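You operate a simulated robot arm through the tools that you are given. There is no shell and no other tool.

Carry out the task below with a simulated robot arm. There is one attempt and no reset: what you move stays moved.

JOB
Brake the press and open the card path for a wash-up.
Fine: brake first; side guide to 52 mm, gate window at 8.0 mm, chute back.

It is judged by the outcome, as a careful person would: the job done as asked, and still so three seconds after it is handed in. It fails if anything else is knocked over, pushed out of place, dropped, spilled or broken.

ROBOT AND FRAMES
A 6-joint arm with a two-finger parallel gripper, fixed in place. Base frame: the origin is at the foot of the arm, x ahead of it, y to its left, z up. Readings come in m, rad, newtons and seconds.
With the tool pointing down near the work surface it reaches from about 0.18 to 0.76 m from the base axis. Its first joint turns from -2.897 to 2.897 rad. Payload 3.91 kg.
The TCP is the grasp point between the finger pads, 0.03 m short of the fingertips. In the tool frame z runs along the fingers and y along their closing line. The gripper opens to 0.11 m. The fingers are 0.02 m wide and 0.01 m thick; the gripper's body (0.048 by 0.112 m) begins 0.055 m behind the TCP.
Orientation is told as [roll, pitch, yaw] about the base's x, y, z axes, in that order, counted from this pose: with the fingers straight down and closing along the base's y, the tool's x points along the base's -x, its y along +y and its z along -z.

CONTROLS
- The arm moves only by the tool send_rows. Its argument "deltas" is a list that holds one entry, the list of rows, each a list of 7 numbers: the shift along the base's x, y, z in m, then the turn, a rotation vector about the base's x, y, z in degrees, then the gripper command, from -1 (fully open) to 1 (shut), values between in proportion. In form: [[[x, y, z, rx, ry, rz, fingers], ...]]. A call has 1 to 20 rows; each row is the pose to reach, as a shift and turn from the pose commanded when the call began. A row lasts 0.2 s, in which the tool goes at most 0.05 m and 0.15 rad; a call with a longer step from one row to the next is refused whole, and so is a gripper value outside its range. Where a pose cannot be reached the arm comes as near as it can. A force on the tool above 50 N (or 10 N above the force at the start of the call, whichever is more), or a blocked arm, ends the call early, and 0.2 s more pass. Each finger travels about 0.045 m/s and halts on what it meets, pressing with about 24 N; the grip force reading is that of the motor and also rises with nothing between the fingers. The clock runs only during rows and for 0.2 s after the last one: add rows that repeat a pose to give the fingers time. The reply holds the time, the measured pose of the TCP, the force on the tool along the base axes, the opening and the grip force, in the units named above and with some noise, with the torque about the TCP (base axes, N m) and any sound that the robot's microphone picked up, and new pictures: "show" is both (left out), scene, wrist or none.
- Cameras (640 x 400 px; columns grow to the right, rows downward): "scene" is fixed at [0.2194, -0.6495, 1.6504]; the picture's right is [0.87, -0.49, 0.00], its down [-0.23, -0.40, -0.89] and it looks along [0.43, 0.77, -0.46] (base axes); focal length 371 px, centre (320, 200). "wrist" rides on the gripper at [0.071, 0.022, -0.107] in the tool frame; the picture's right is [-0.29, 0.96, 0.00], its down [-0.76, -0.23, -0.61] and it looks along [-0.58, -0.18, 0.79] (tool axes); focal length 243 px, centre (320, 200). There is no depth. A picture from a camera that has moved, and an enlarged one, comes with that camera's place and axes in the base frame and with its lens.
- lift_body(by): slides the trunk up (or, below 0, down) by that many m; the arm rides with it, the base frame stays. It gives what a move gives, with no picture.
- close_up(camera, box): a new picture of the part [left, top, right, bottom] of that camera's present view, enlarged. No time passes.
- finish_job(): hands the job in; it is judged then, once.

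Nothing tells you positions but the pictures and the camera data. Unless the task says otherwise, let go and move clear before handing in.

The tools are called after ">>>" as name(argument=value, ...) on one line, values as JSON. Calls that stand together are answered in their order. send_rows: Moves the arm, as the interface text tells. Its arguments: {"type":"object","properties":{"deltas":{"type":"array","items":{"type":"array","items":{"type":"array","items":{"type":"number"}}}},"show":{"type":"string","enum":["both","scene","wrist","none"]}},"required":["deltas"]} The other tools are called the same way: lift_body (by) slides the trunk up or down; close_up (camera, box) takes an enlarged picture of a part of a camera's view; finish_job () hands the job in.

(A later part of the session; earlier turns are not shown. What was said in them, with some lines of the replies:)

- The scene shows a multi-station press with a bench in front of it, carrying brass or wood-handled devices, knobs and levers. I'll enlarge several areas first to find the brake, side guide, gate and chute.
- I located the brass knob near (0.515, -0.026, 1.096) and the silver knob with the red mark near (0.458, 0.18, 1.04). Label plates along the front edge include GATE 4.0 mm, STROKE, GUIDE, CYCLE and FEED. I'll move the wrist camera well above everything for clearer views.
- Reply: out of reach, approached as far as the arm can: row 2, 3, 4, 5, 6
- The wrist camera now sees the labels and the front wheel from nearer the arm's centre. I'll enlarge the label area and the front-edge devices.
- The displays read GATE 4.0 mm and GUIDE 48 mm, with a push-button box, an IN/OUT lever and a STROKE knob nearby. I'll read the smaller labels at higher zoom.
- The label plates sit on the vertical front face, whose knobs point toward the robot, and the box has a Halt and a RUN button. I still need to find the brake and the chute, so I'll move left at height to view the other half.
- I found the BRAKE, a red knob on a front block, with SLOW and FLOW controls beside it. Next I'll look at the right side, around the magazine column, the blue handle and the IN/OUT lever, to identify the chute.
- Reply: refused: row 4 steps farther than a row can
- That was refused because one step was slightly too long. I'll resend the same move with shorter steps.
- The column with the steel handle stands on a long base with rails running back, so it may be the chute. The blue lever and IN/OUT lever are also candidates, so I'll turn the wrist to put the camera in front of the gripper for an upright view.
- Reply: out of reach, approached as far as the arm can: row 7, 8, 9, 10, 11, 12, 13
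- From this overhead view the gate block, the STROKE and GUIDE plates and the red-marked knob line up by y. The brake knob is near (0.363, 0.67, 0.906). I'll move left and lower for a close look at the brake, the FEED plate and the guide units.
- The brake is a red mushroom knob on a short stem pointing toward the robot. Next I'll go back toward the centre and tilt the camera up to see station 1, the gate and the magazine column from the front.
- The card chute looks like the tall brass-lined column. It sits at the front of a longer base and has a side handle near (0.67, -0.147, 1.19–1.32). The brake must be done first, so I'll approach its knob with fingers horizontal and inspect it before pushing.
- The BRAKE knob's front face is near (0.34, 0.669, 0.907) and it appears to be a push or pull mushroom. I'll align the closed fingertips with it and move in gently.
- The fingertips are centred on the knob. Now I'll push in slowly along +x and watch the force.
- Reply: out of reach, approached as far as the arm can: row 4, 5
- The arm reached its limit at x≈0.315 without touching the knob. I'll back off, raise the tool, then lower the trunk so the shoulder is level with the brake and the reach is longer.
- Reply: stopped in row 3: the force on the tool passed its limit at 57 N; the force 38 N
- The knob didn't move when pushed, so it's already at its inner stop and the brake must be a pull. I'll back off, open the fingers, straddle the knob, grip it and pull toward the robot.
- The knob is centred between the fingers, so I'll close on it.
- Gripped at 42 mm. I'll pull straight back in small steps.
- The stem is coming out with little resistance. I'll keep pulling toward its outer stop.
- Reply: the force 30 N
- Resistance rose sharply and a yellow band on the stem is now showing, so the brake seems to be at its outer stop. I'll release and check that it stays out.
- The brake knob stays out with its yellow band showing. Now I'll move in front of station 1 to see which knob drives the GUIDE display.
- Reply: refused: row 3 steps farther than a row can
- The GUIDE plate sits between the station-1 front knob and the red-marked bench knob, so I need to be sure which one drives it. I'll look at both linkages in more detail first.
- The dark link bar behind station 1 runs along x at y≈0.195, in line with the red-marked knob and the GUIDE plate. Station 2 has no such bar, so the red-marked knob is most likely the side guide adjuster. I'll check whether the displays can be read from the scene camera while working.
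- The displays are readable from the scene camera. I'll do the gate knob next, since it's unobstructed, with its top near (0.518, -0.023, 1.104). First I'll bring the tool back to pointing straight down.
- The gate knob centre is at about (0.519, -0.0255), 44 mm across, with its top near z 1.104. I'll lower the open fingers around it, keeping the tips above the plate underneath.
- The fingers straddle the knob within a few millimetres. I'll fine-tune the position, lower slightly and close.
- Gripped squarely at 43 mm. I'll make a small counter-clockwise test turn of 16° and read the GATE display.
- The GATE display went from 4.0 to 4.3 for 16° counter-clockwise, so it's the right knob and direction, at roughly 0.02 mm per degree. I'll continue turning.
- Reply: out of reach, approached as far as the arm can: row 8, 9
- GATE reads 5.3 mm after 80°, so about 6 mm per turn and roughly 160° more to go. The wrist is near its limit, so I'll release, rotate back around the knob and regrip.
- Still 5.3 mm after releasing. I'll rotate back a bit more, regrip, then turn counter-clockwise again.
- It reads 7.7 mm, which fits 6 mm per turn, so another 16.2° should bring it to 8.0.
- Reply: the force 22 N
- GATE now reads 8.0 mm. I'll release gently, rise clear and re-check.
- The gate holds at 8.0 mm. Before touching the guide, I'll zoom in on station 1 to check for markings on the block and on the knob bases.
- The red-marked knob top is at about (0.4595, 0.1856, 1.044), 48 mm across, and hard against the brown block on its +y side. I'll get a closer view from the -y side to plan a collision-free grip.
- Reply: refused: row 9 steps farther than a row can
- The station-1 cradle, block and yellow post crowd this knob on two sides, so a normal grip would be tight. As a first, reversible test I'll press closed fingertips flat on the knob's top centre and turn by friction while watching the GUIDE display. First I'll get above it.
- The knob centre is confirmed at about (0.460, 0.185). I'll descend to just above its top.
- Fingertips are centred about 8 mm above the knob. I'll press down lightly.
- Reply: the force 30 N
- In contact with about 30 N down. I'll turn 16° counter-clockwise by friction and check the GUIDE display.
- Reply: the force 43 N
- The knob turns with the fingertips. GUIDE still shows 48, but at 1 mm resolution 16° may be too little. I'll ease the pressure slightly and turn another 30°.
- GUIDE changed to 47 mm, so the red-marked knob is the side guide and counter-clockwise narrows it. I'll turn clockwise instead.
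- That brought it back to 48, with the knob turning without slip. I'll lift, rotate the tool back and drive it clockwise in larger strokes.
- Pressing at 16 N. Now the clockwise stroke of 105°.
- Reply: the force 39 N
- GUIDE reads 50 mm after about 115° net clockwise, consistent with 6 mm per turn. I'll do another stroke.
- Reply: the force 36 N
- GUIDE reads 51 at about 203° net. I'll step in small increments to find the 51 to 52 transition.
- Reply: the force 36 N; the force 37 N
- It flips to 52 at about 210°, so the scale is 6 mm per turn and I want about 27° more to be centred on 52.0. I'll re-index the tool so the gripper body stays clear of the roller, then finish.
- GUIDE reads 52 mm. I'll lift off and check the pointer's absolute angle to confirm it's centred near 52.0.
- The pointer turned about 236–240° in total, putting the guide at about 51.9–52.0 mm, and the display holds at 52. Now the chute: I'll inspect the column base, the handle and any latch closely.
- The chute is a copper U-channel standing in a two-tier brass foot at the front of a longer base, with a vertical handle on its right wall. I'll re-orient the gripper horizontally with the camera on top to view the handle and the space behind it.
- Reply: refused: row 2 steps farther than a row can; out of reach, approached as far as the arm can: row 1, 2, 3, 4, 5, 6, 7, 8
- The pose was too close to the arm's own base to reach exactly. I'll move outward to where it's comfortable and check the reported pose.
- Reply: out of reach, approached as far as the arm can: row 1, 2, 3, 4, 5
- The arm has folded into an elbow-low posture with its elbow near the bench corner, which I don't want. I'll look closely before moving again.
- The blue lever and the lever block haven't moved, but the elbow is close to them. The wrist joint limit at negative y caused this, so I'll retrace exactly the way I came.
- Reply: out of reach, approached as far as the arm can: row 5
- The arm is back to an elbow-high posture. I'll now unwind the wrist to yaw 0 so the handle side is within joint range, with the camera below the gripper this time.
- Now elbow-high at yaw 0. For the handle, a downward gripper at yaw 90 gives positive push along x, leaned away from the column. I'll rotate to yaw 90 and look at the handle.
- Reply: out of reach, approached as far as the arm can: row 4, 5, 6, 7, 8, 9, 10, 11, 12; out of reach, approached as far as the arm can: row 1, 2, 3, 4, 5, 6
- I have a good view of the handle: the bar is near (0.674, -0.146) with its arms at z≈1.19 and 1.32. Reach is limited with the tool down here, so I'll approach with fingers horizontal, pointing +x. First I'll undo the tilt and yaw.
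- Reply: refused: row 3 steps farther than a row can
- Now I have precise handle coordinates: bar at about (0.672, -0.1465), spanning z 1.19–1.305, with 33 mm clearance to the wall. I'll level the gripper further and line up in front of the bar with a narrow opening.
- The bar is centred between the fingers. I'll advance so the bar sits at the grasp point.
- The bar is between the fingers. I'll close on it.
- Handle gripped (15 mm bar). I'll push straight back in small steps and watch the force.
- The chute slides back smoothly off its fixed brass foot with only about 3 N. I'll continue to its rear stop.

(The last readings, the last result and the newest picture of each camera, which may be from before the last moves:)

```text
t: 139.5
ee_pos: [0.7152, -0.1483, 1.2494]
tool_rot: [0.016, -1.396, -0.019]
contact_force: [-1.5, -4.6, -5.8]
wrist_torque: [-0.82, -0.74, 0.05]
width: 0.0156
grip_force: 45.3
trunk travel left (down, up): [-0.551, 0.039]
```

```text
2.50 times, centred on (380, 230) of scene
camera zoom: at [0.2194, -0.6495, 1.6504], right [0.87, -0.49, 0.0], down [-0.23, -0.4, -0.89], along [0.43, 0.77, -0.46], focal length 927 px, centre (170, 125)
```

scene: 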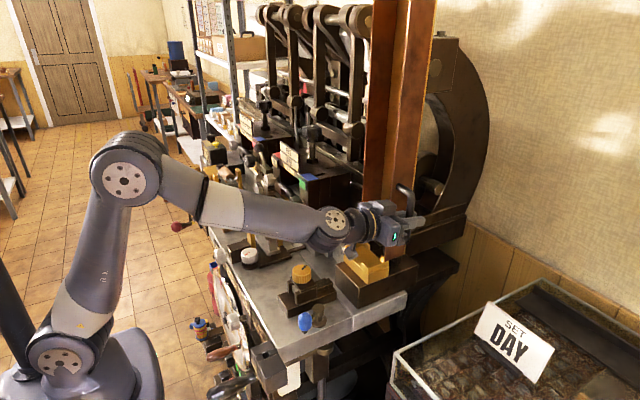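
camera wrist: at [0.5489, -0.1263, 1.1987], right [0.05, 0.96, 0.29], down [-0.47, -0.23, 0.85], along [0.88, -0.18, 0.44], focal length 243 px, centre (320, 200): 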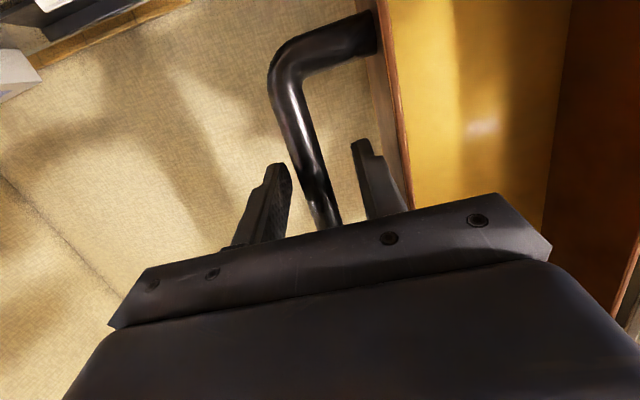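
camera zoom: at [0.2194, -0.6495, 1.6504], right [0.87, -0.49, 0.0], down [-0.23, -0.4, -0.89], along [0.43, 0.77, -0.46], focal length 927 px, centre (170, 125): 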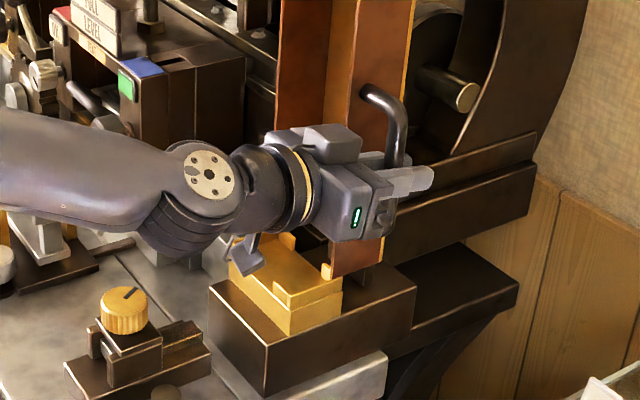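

>>> send_rows(deltas=[[[0.01, 0, 0, 0, 0, 0, 1], [0.02, 0, 0, 0, 0, 0, 1], [0.03, 0, 0, 0, 0, 0, 1], [0.03, 0, 0, 0, 0, 0, 1]]], show="scene")

>>> close_up(camera="scene", box=[310, 150, 450, 310])

```text
t: 140.5
ee_pos: [0.7454, -0.1491, 1.2512]
tool_rot: [0.016, -1.398, -0.018]
contact_force: [-1.7, -3.2, -2.1]
wrist_torque: [-0.89, 0.23, 0.0]
width: 0.0156
grip_force: 44.6
trunk travel left (down, up): [-0.551, 0.039]
```

scene: 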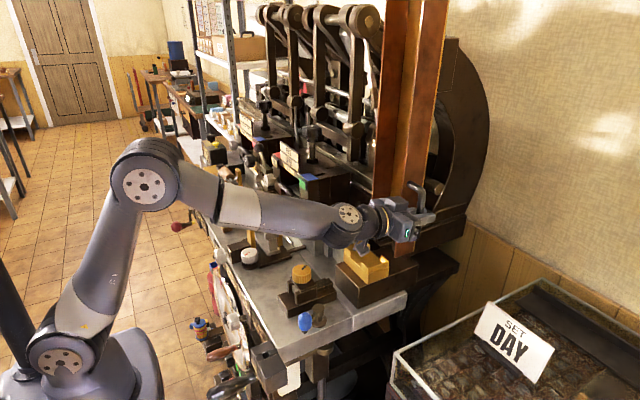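

```text
2.50 times, centred on (380, 230) of scene
camera zoom: at [0.2194, -0.6495, 1.6504], right [0.87, -0.49, 0.0], down [-0.23, -0.4, -0.89], along [0.43, 0.77, -0.46], focal length 927 px, centre (170, 125)
```

zoom: 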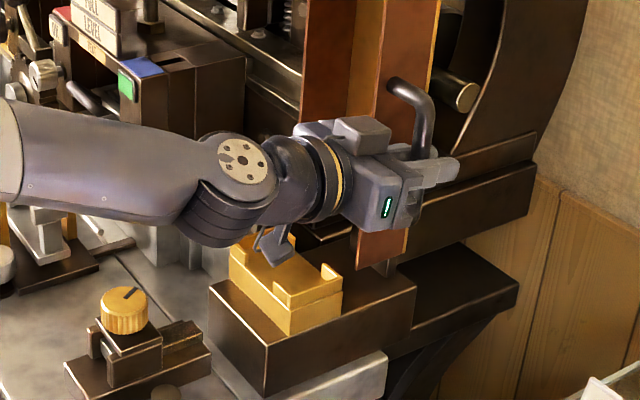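

>>> send_rows(deltas=[[[0.008, 0, 0, 0, 0, 0, 1], [0.016, 0, 0, 0, 0, 0, 1], [0.024, 0, 0, 0, 0, 0, 1], [0.03, 0, 0, 0, 0, 0, 1], [0.03, 0, 0, 0, 0, 0, 1]]], show="scene")

>>> close_up(camera="scene", box=[320, 150, 460, 310])

```text
t: 141.7
ee_pos: [0.7719, -0.1498, 1.2529]
tool_rot: [0.014, -1.402, -0.018]
contact_force: [-27.1, -3.2, -2.4]
wrist_torque: [-0.88, 0.06, -0.02]
width: 0.0156
grip_force: 45.0
trunk travel left (down, up): [-0.551, 0.039]
```

scene: 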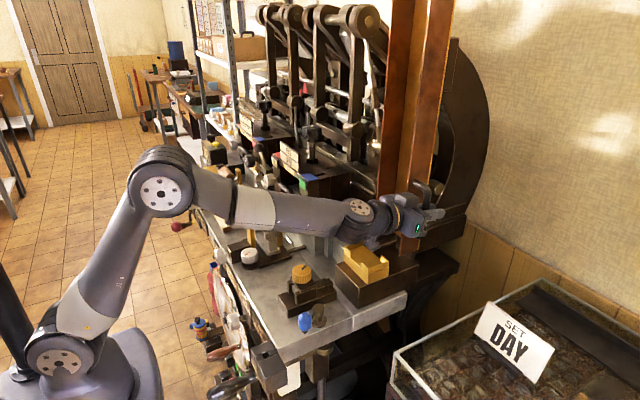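

```text
2.50 times, centred on (390, 230) of scene
camera zoom: at [0.2194, -0.6495, 1.6504], right [0.87, -0.49, 0.0], down [-0.23, -0.4, -0.89], along [0.43, 0.77, -0.46], focal length 927 px, centre (145, 125)
```

zoom: 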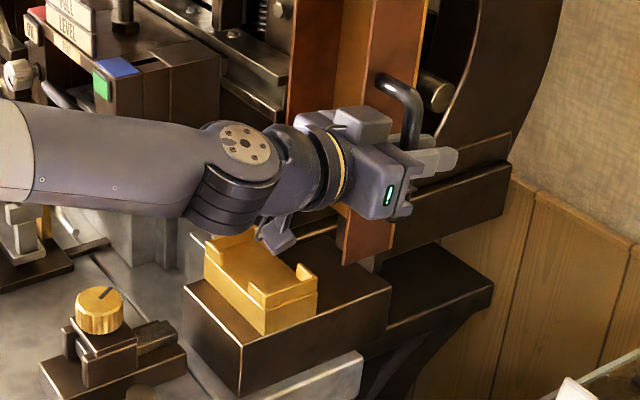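

At the rear stop after 100 mm of travel, with about 27 N resistance. I'll relax the push, open the fingers just enough and back straight out.

>>> send_rows(deltas=[[[-0.006, 0, 0, 0, 0, 0, 1], [-0.006, 0, 0, 0, 0, 0, 0.6], [-0.006, 0, 0, 0, 0, 0, 0.25], [-0.006, 0, 0, 0, 0, 0, 0.25], [-0.03, 0.001, 0, 0, 0, 0, 0.25], [-0.06, 0.001, 0, 0, 0, 0, 0.25], [-0.09, 0.001, 0, 0, 0, 0, 0.25], [-0.12, 0, 0, 0, 0, 0, 0.25], [-0.12, 0, 0, 0, 0, 0, 0.25]]], show="both")

>>> close_up(camera="scene", box=[320, 150, 460, 310])

```text
t: 143.7
ee_pos: [0.655, -0.1497, 1.2494]
tool_rot: [0.012, -1.398, -0.014]
contact_force: [-0.1, -0.2, 1.6]
wrist_torque: [-0.04, 0.0, 0.0]
width: 0.0411
grip_force: 0.1
trunk travel left (down, up): [-0.551, 0.039]
camera wrist: at [0.5378, -0.1273, 1.1975], right [0.05, 0.96, 0.29], down [-0.47, -0.23, 0.85], along [0.88, -0.18, 0.44], focal length 243 px, centre (320, 200)
```

scene: 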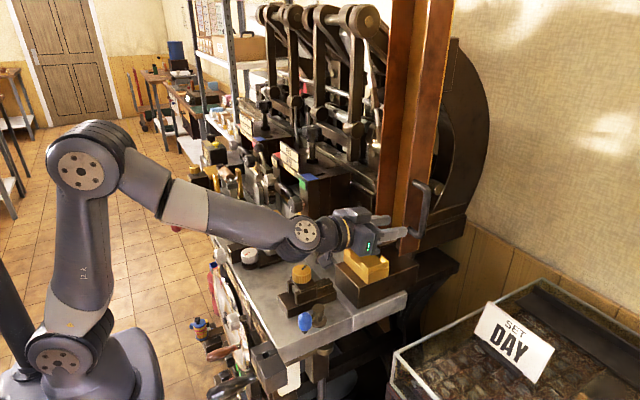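
wrist: 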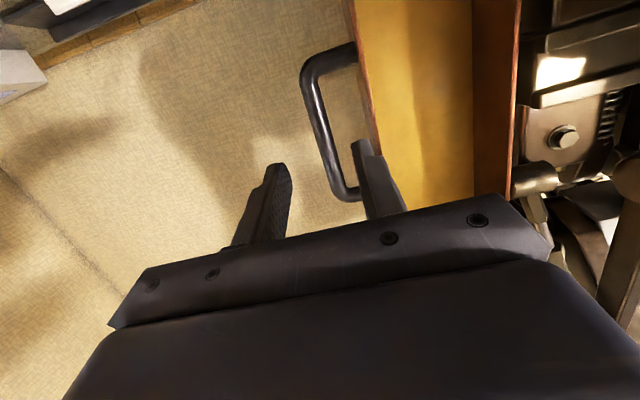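

```text
2.50 times, centred on (390, 230) of scene
camera zoom: at [0.2194, -0.6495, 1.6504], right [0.87, -0.49, 0.0], down [-0.23, -0.4, -0.89], along [0.43, 0.77, -0.46], focal length 927 px, centre (145, 125)
```

zoom: 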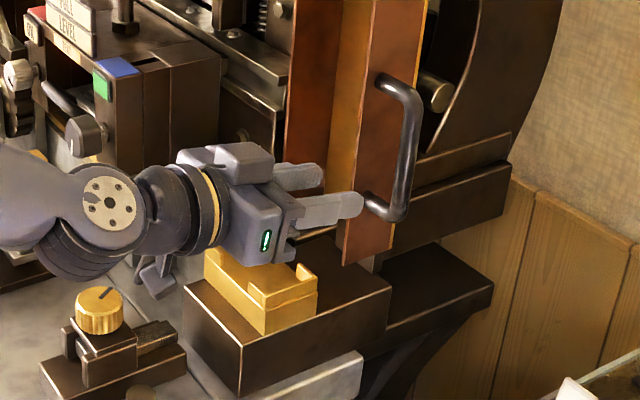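

The chute stays back after release. I'll retreat along the same path I came in.

>>> send_rows(deltas=[[[-0.04, 0, 0, 0, 0, 0, 0.25], [-0.08, 0, 0.01, 0, 0, 0, 0.25], [-0.095, -0.01, 0.02, 0, 7, 0, 0.25], [-0.11, -0.03, 0.025, 0, 14, 0, 0.25], [-0.13, -0.05, 0.03, 0, 21, 0, 0.25], [-0.15, -0.07, 0.033, 0, 28, 0, 0.25], [-0.15, -0.085, 0.033, 0, 32, 0, 0.25], [-0.15, -0.085, 0.04, 0, 40, 0, 0.25], [-0.16, -0.085, 0.04, 0, 48, 0, 0.25], [-0.17, -0.085, 0.04, 0, 56, 0, 0.25], [-0.18, -0.085, 0.04, 0, 64, 0, 0.25], [-0.19, -0.085, 0.04, 0, 72, 0, 0.25], [-0.19, -0.085, 0.04, 0, 80, 0, 0.25], [-0.19, -0.085, 0.04, 0, 80, 0, 0.25]]], show="both")

```text
t: 146.7
ee_pos: [0.4646, -0.2318, 1.2893]
tool_rot: [-0.002, -0.001, -0.004]
contact_force: [0.1, 0.2, 0.2]
wrist_torque: [0.02, 0.02, -0.02]
width: 0.0414
grip_force: 0.1
trunk travel left (down, up): [-0.551, 0.039]
camera wrist: at [0.3945, -0.2108, 1.3966], right [0.29, 0.96, 0.0], down [0.76, -0.23, 0.61], along [0.58, -0.18, -0.79], focal length 243 px, centre (320, 200)
```

scene: 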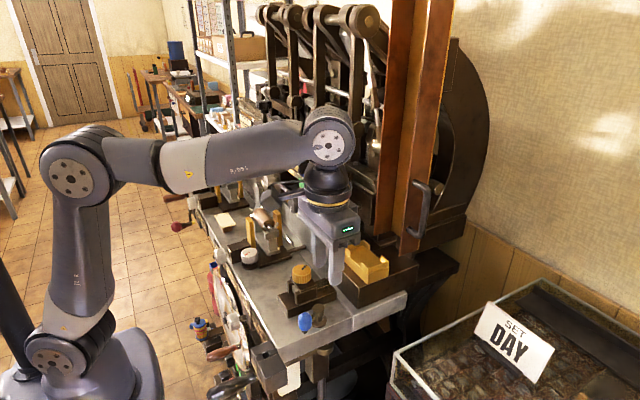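
wrist: 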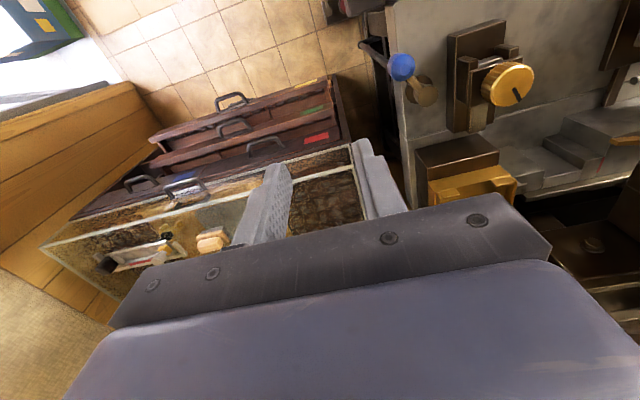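

Everything is clear. I'll move back to near the starting pose and verify all settings.

>>> send_rows(deltas=[[[-0.02, 0.04, 0.0, 0, 0, 0, 0], [-0.04, 0.08, 0.0, 0, 0, 0, -0.2], [-0.06, 0.12, 0.0, 0, 0, 0, -0.5], [-0.08, 0.16, 0.0, 0, 0, 0, -1], [-0.1, 0.2, 0.0, 0, 0, 0, -1], [-0.12, 0.24, 0.0, 0, 0, 0, -1], [-0.14, 0.28, 0.0, 0, 0, 0, -1], [-0.155, 0.32, 0.01, 0, 0, 0, -1], [-0.165, 0.36, 0.02, 0, 0, 0, -1], [-0.175, 0.4, 0.03, 0, 0, 0, -1], [-0.175, 0.4, 0.03, 0, 0, 0, -1]]], show="both")

>>> close_up(camera="scene", box=[258, 300, 298, 345])

>>> close_up(camera="scene", box=[225, 255, 257, 300])

>>> close_up(camera="scene", box=[150, 180, 230, 240])

>>> close_up(camera="scene", box=[330, 150, 460, 310])

>>> close_up(camera="scene", box=[190, 190, 350, 290])

>>> close_up(camera="scene", box=[180, 280, 340, 400])

>>> close_up(camera="wrist", box=[160, 80, 440, 260])

```text
t: 149.1
ee_pos: [0.2905, 0.169, 1.3184]
tool_rot: [-0.001, -0.001, -0.007]
contact_force: [0.4, 0.2, 0.1]
wrist_torque: [-0.01, -0.03, -0.03]
width: 0.1098
grip_force: 0.0
trunk travel left (down, up): [-0.551, 0.039]
camera wrist: at [0.2187, 0.1903, 1.4264], right [0.29, 0.96, 0.0], down [0.76, -0.23, 0.61], along [0.58, -0.18, -0.79], focal length 243 px, centre (320, 200)
```

scene: 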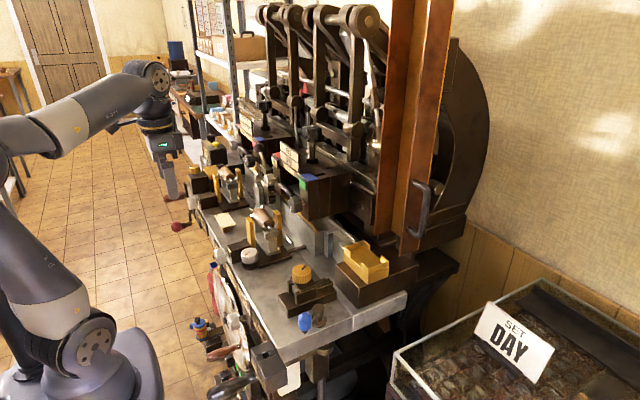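
wrist: 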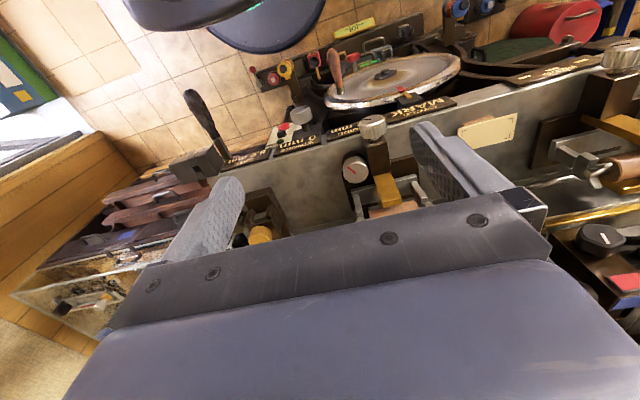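

```text
8.89 times, centred on (278, 322) of scene
camera zoom: at [0.2194, -0.6495, 1.6504], right [0.87, -0.49, 0.0], down [-0.23, -0.4, -0.89], along [0.43, 0.77, -0.46], focal length 3295 px, centre (693, -889)
```

zoom: 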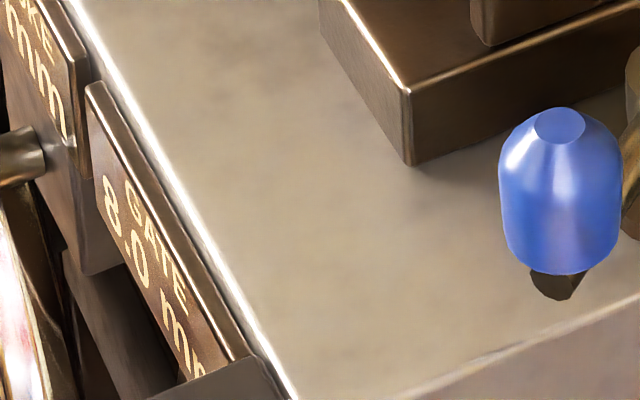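

```text
8.89 times, centred on (241, 278) of scene
camera zoom: at [0.2194, -0.6495, 1.6504], right [0.87, -0.49, 0.0], down [-0.23, -0.4, -0.89], along [0.43, 0.77, -0.46], focal length 3295 px, centre (1022, -489)
```

zoom: 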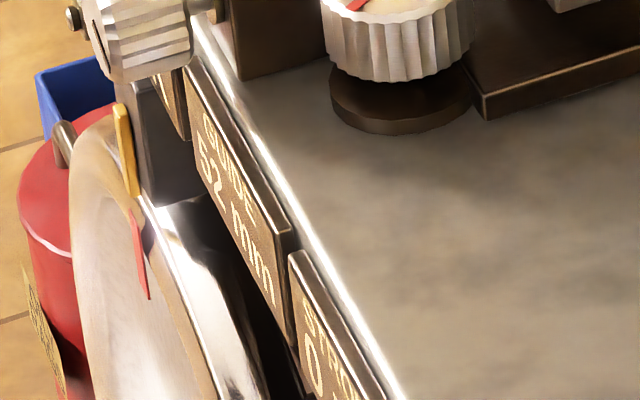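

```text
6.67 times, centred on (190, 210) of scene
camera zoom: at [0.2194, -0.6495, 1.6504], right [0.87, -0.49, 0.0], down [-0.23, -0.4, -0.89], along [0.43, 0.77, -0.46], focal length 2472 px, centre (1187, 133)
```

zoom: 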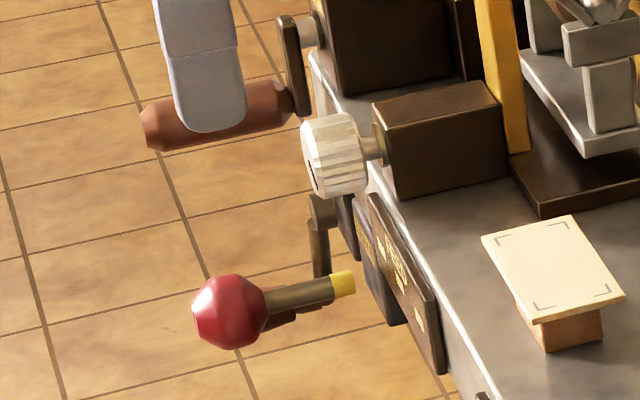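

```text
2.50 times, centred on (395, 230) of scene
camera zoom: at [0.2194, -0.6495, 1.6504], right [0.87, -0.49, 0.0], down [-0.23, -0.4, -0.89], along [0.43, 0.77, -0.46], focal length 927 px, centre (132, 125)
```

zoom: 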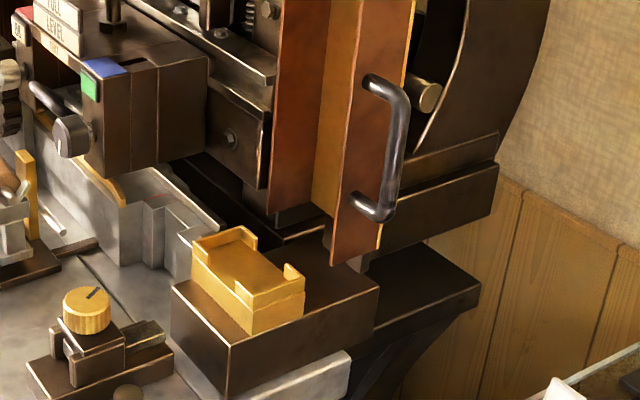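

```text
4.00 times, centred on (270, 240) of scene
camera zoom: at [0.2194, -0.6495, 1.6504], right [0.87, -0.49, 0.0], down [-0.23, -0.4, -0.89], along [0.43, 0.77, -0.46], focal length 1483 px, centre (520, 40)
```

zoom: 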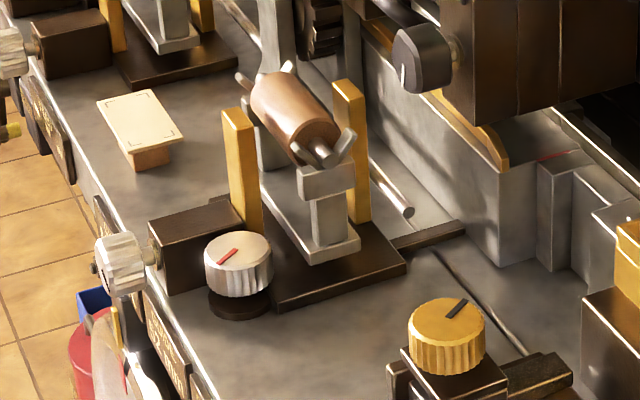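

```text
3.33 times, centred on (260, 340) of scene
camera zoom: at [0.2194, -0.6495, 1.6504], right [0.87, -0.49, 0.0], down [-0.23, -0.4, -0.89], along [0.43, 0.77, -0.46], focal length 1236 px, centre (520, -267)
```

zoom: 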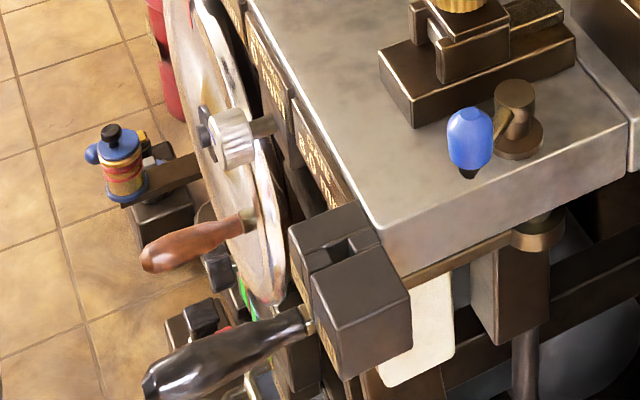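

```text
2.22 times, centred on (300, 170) of wrist
camera zoom: at [0.2187, 0.1903, 1.4264], right [0.29, 0.96, 0.0], down [0.76, -0.23, 0.61], along [0.58, -0.18, -0.79], focal length 539 px, centre (364, 267)
```

zoom: 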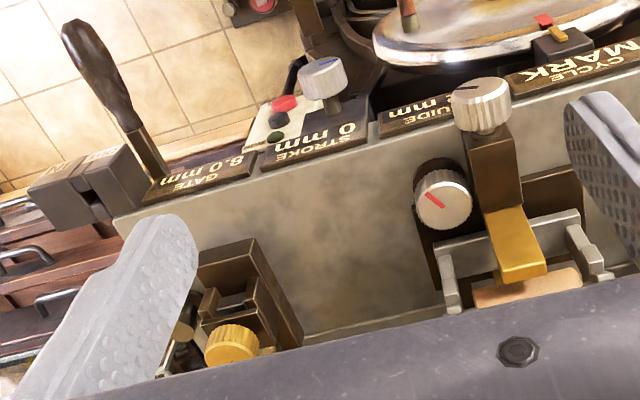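

All four settings read correctly. I eased back slightly while still gripping the handle, so I'll compare the chute's position with the picture taken at the rear stop.

>>> close_up(camera="scene", box=[320, 150, 460, 310])

>>> close_up(camera="scene", box=[380, 225, 420, 265])

```text
2.50 times, centred on (390, 230) of scene
camera zoom: at [0.2194, -0.6495, 1.6504], right [0.87, -0.49, 0.0], down [-0.23, -0.4, -0.89], along [0.43, 0.77, -0.46], focal length 927 px, centre (145, 125)
```

zoom: 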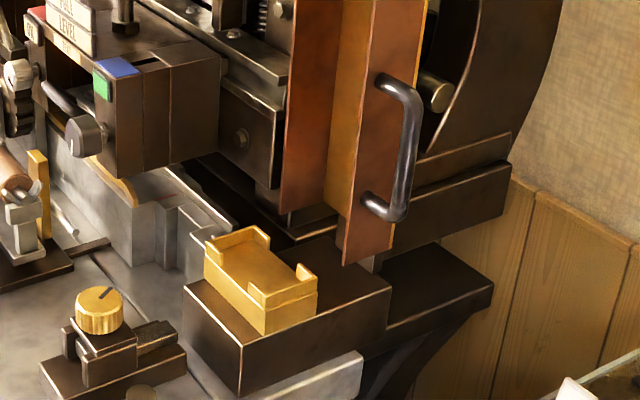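

```text
10.00 times, centred on (400, 245) of scene
camera zoom: at [0.2194, -0.6495, 1.6504], right [0.87, -0.49, 0.0], down [-0.23, -0.4, -0.89], along [0.43, 0.77, -0.46], focal length 3707 px, centre (-480, -250)
```

zoom: 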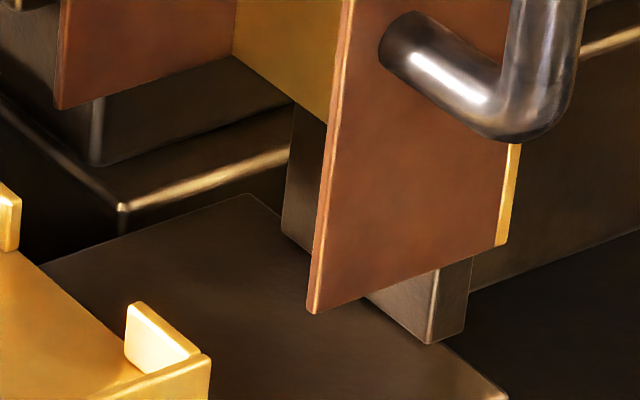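

The chute matches within about 3 mm. To be sure it rests on its rear stop, I'll retrace the known safe path and nudge the handle back with closed fingertips.

>>> send_rows(deltas=[[[0.01, -0.04, 0, 0, 0, 0, 0], [0.02, -0.08, -0.01, 0, 0, 0, 0.5], [0.03, -0.12, -0.02, 0, 0, 0, 1], [0.05, -0.16, -0.03, 0, 0, 0, 1], [0.07, -0.2, -0.03, 0, 0, 0, 1], [0.09, -0.24, -0.03, 0, 0, 0, 1], [0.11, -0.28, -0.03, 0, 0, 0, 1], [0.13, -0.32, -0.03, 0, 0, 0, 1], [0.15, -0.36, -0.03, 0, 0, 0, 1], [0.172, -0.4, -0.03, 0, 0, 0, 1], [0.172, -0.4, -0.03, 0, 0, 0, 1]]], show="none")

>>> send_rows(deltas=[[[0.01, 0, 0, 0, -8, 0, 1], [0.02, 0, 0, 0, -16, 0, 1], [0.03, 0, 0, 0, -24, 0, 1], [0.04, 0, 0, 0, -32, 0, 1], [0.04, 0, 0, 0, -40, 0, 1], [0.04, 0, 0, 0, -48, 0, 1], [0.05, 0.015, -0.005, 0, -55, 0, 1], [0.06, 0.03, -0.01, 0, -62, 0, 1], [0.07, 0.045, -0.02, 0, -69, 0, 1], [0.08, 0.06, -0.03, 0, -76, 0, 1], [0.09, 0.075, -0.035, 0, -80, 0, 1], [0.095, 0.0835, -0.038, 0, -80, 0, 1], [0.095, 0.0835, -0.038, 0, -80, 0, 1]]], show="both")

```text
t: 151.5
ee_pos: [0.4623, -0.2362, 1.2924]
tool_rot: [-0.003, -0.001, -0.002]
contact_force: [0.2, 0.4, -0.6]
wrist_torque: [0.0, 0.02, -0.02]
width: 0.0
grip_force: 23.7
trunk travel left (down, up): [-0.551, 0.039]
```

```text
t: 154.3
ee_pos: [0.5581, -0.1505, 1.2526]
tool_rot: [0.012, -1.397, -0.014]
contact_force: [0.6, 0.1, 0.2]
wrist_torque: [0.03, 0.0, -0.05]
width: 0.0
grip_force: 24.0
trunk travel left (down, up): [-0.551, 0.039]
camera wrist: at [0.4406, -0.1278, 1.2], right [0.05, 0.96, 0.29], down [-0.47, -0.23, 0.85], along [0.88, -0.18, 0.44], focal length 243 px, centre (320, 200)
```

scene: 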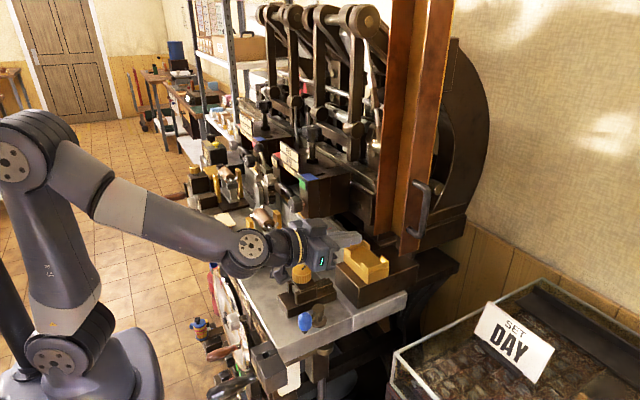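
wrist: 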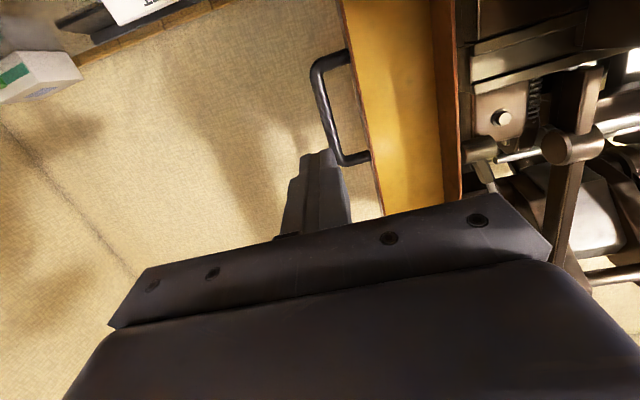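

Lined up with the bar. I'll advance to just short of contact, then nudge slowly.

>>> send_rows(deltas=[[[0.04, 0.001, 0, 0, 0, 0, 1], [0.08, 0.001, 0, 0, 0, 0, 1], [0.12, 0.001, -0.001, 0, 0, 0, 1], [0.15, 0.001, -0.002, 0, 0, 0, 1], [0.158, 0.001, -0.002, 0, 0, 0, 1], [0.158, 0.001, -0.002, 0, 0, 0, 1]]], show="wrist")

>>> close_up(camera="wrist", box=[220, 20, 420, 220])

```text
t: 155.7
ee_pos: [0.7147, -0.1484, 1.2498]
tool_rot: [0.013, -1.397, -0.014]
contact_force: [-0.1, -0.2, 0.4]
wrist_torque: [-0.01, -0.02, 0.01]
width: 0.0
grip_force: 23.6
trunk travel left (down, up): [-0.551, 0.039]
camera wrist: at [0.5974, -0.1264, 1.1984], right [0.05, 0.96, 0.29], down [-0.47, -0.23, 0.85], along [0.88, -0.18, 0.44], focal length 243 px, centre (320, 200)
```

wrist: 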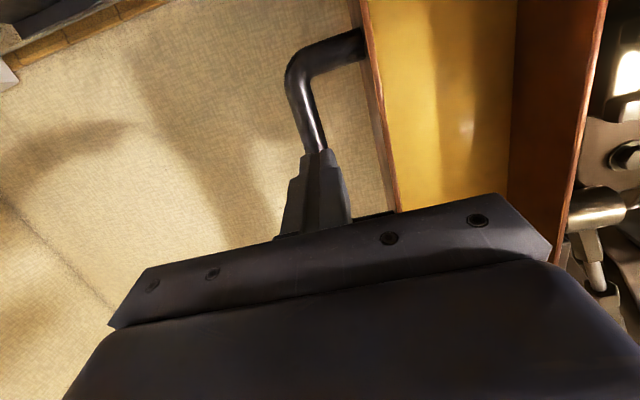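

```text
2.00 times, centred on (320, 120) of wrist
camera zoom: at [0.5974, -0.1264, 1.1984], right [0.05, 0.96, 0.29], down [-0.47, -0.23, 0.85], along [0.88, -0.18, 0.44], focal length 485 px, centre (320, 360)
```

zoom: 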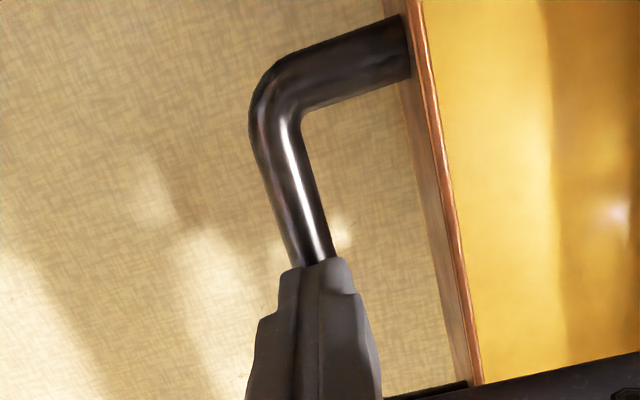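

The fingertips are right in front of the bar. Nudging back gently now.

>>> send_rows(deltas=[[[0.005, 0, 0, 0, 0, 0, 1], [0.01, 0, 0, 0, 0, 0, 1], [0.015, 0, 0, 0, 0, 0, 1], [0.02, 0, 0, 0, 0, 0, 1], [0.024, 0, 0, 0, 0, 0, 1], [0.028, 0, 0, 0, 0, 0, 1]]], show="none")

```text
t: 156.5
ee_pos: [0.7185, -0.1481, 1.2499]
tool_rot: [0.01, -1.393, -0.012]
contact_force: [-47.8, 6.5, 0.6]
wrist_torque: [-0.02, -0.27, 0.15]
width: 0.0002
grip_force: 24.2
trunk travel left (down, up): [-0.551, 0.039]
stopped in row 3: the force on the tool passed its limit at 59 N (the readings are from after the stop); the commanded pose is now the measured one
```

The bar resisted firmly at once, so the chute is fully on its rear stop. I'll withdraw along the same path.

>>> send_rows(deltas=[[[-0.02, 0, 0, 0, 0, 0, 1], [-0.06, 0, 0, 0, 0, 0, 1], [-0.1, 0, 0, 0, 0, 0, 1], [-0.14, 0, 0.01, 0, 0, 0, 1], [-0.16, -0.01, 0.02, 0, 7, 0, 1], [-0.175, -0.03, 0.025, 0, 14, 0, 1], [-0.19, -0.05, 0.03, 0, 21, 0, 1], [-0.2, -0.07, 0.033, 0, 28, 0, 1], [-0.21, -0.085, 0.035, 0, 35, 0, 1], [-0.22, -0.085, 0.04, 0, 42, 0, 1], [-0.23, -0.085, 0.04, 0, 50, 0, 1], [-0.24, -0.085, 0.04, 0, 58, 0, 1], [-0.25, -0.085, 0.04, 0, 66, 0, 1], [-0.255, -0.085, 0.04, 0, 74, 0, 1], [-0.255, -0.085, 0.04, 0, 80, 0, 1], [-0.255, -0.085, 0.04, 0, 80, 0, 1]]], show="scene")

>>> send_rows(deltas=[[[-0.02, 0.04, 0.0, 0, 0, 0, 0.5], [-0.04, 0.08, 0.0, 0, 0, 0, 0], [-0.06, 0.12, 0.0, 0, 0, 0, -0.5], [-0.08, 0.16, 0.0, 0, 0, 0, -1], [-0.1, 0.2, 0.0, 0, 0, 0, -1], [-0.12, 0.24, 0.0, 0, 0, 0, -1], [-0.14, 0.28, 0.0, 0, 0, 0, -1], [-0.155, 0.32, 0.01, 0, 0, 0, -1], [-0.165, 0.36, 0.02, 0, 0, 0, -1], [-0.175, 0.4, 0.03, 0, 0, 0, -1], [-0.175, 0.4, 0.03, 0, 0, 0, -1]]], show="both")

>>> close_up(camera="scene", box=[258, 300, 298, 345])

>>> close_up(camera="scene", box=[225, 255, 257, 300])

>>> close_up(camera="scene", box=[320, 150, 460, 310])

>>> close_up(camera="scene", box=[150, 180, 230, 240])

```text
t: 159.9
ee_pos: [0.4714, -0.2335, 1.2868]
tool_rot: [-0.004, 0.008, -0.003]
contact_force: [0.0, -0.3, -0.1]
wrist_torque: [0.0, 0.04, 0.01]
width: 0.0
grip_force: 24.5
trunk travel left (down, up): [-0.551, 0.039]
```

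scene: 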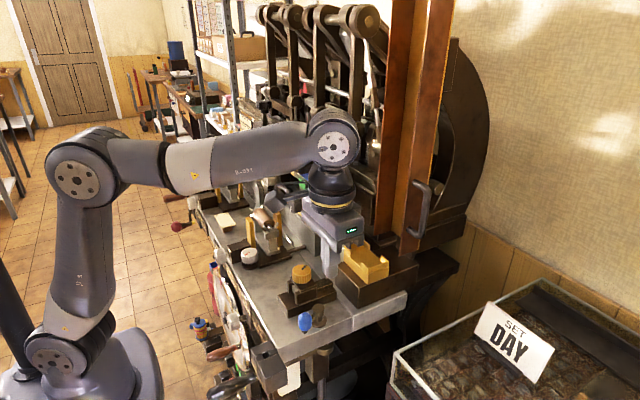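

```text
t: 162.3
ee_pos: [0.2955, 0.1664, 1.316]
tool_rot: [-0.004, 0.007, -0.001]
contact_force: [1.6, 0.3, 0.0]
wrist_torque: [-0.03, 0.06, 0.0]
width: 0.11
grip_force: 0.0
trunk travel left (down, up): [-0.551, 0.039]
camera wrist: at [0.2257, 0.1883, 1.4234], right [0.29, 0.96, 0.0], down [0.76, -0.23, 0.6], along [0.58, -0.18, -0.8], focal length 243 px, centre (320, 200)
```

scene: 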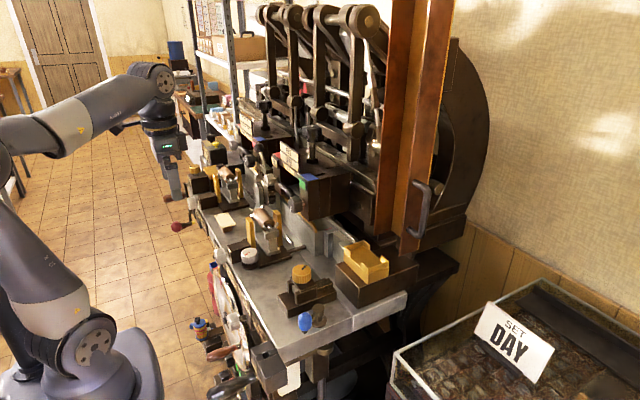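
wrist: 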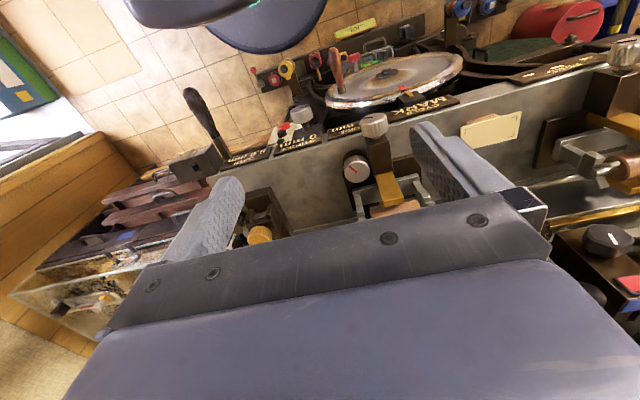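

```text
8.89 times, centred on (278, 322) of scene
camera zoom: at [0.2194, -0.6495, 1.6504], right [0.87, -0.49, 0.0], down [-0.23, -0.4, -0.89], along [0.43, 0.77, -0.46], focal length 3295 px, centre (693, -889)
```

zoom: 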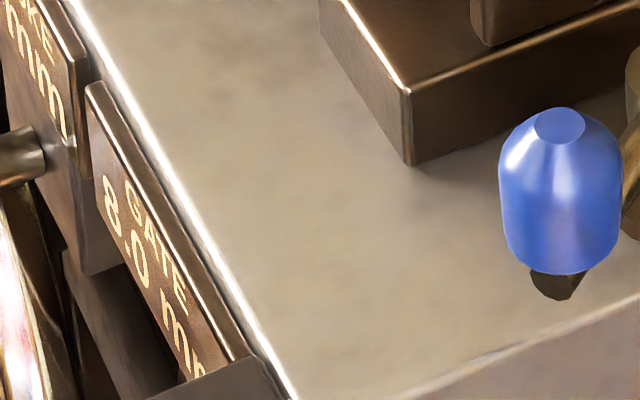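

```text
8.89 times, centred on (241, 278) of scene
camera zoom: at [0.2194, -0.6495, 1.6504], right [0.87, -0.49, 0.0], down [-0.23, -0.4, -0.89], along [0.43, 0.77, -0.46], focal length 3295 px, centre (1022, -489)
```

zoom: 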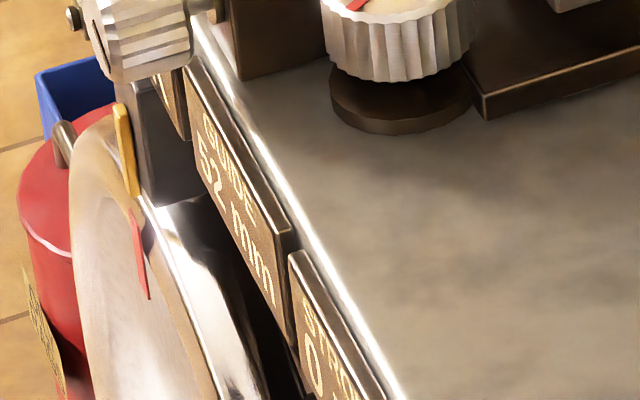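

```text
2.50 times, centred on (390, 230) of scene
camera zoom: at [0.2194, -0.6495, 1.6504], right [0.87, -0.49, 0.0], down [-0.23, -0.4, -0.89], along [0.43, 0.77, -0.46], focal length 927 px, centre (145, 125)
```

zoom: 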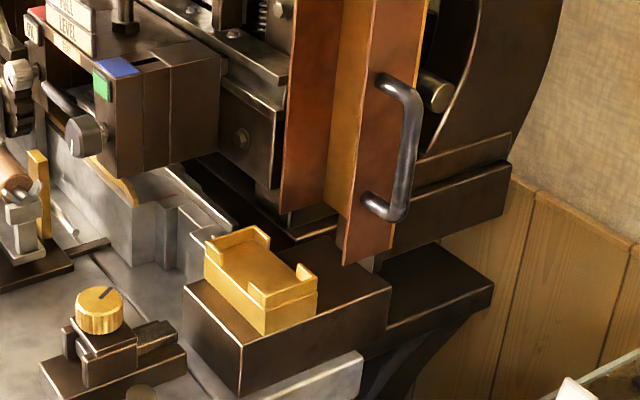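

```text
6.67 times, centred on (190, 210) of scene
camera zoom: at [0.2194, -0.6495, 1.6504], right [0.87, -0.49, 0.0], down [-0.23, -0.4, -0.89], along [0.43, 0.77, -0.46], focal length 2472 px, centre (1187, 133)
```

zoom: 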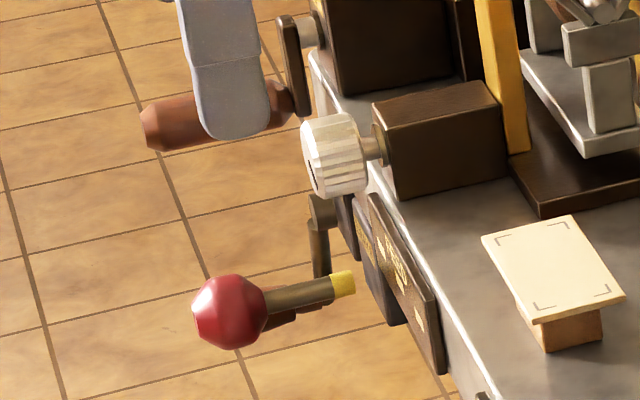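

The brake is pulled out with its band showing, GATE reads 8.0 mm, GUIDE reads 52 mm, and the chute is on its rear stop. Nothing else looks disturbed. The gripper is open and clear, so I'm handing in the job.

>>> finish_job()

```text
The job is handed in.
```

The press is braked and the card path is set for wash-up. I've handed the job in, but the reply gave no verdict.

- **Brake (done first):** the red BRAKE knob would not push in, so I pulled it out to its stop. It stays out with the yellow band on its stem showing.
- **Gate window:** turned from 4.0 mm to 8.0 mm on the display.
- **Side guide:** raised from 48 mm to 52 mm on the display. By the knob's pointer angle the true setting is about 51.9 mm. My first test turn went the wrong way and took it briefly to 47 mm.
- **Chute:** slid back about 100 mm to its rear stop. A final push on the handle confirmed it is at the stop.

In the last pictures the blue lever, the IN/OUT lever, the STROKE setting and the wheel look unchanged. At one point the arm's elbow swung close to the blue lever and the IN/OUT block. The pictures show no contact, and I backed out the way I came.

The gripper was open and clear of the machine at hand-in.
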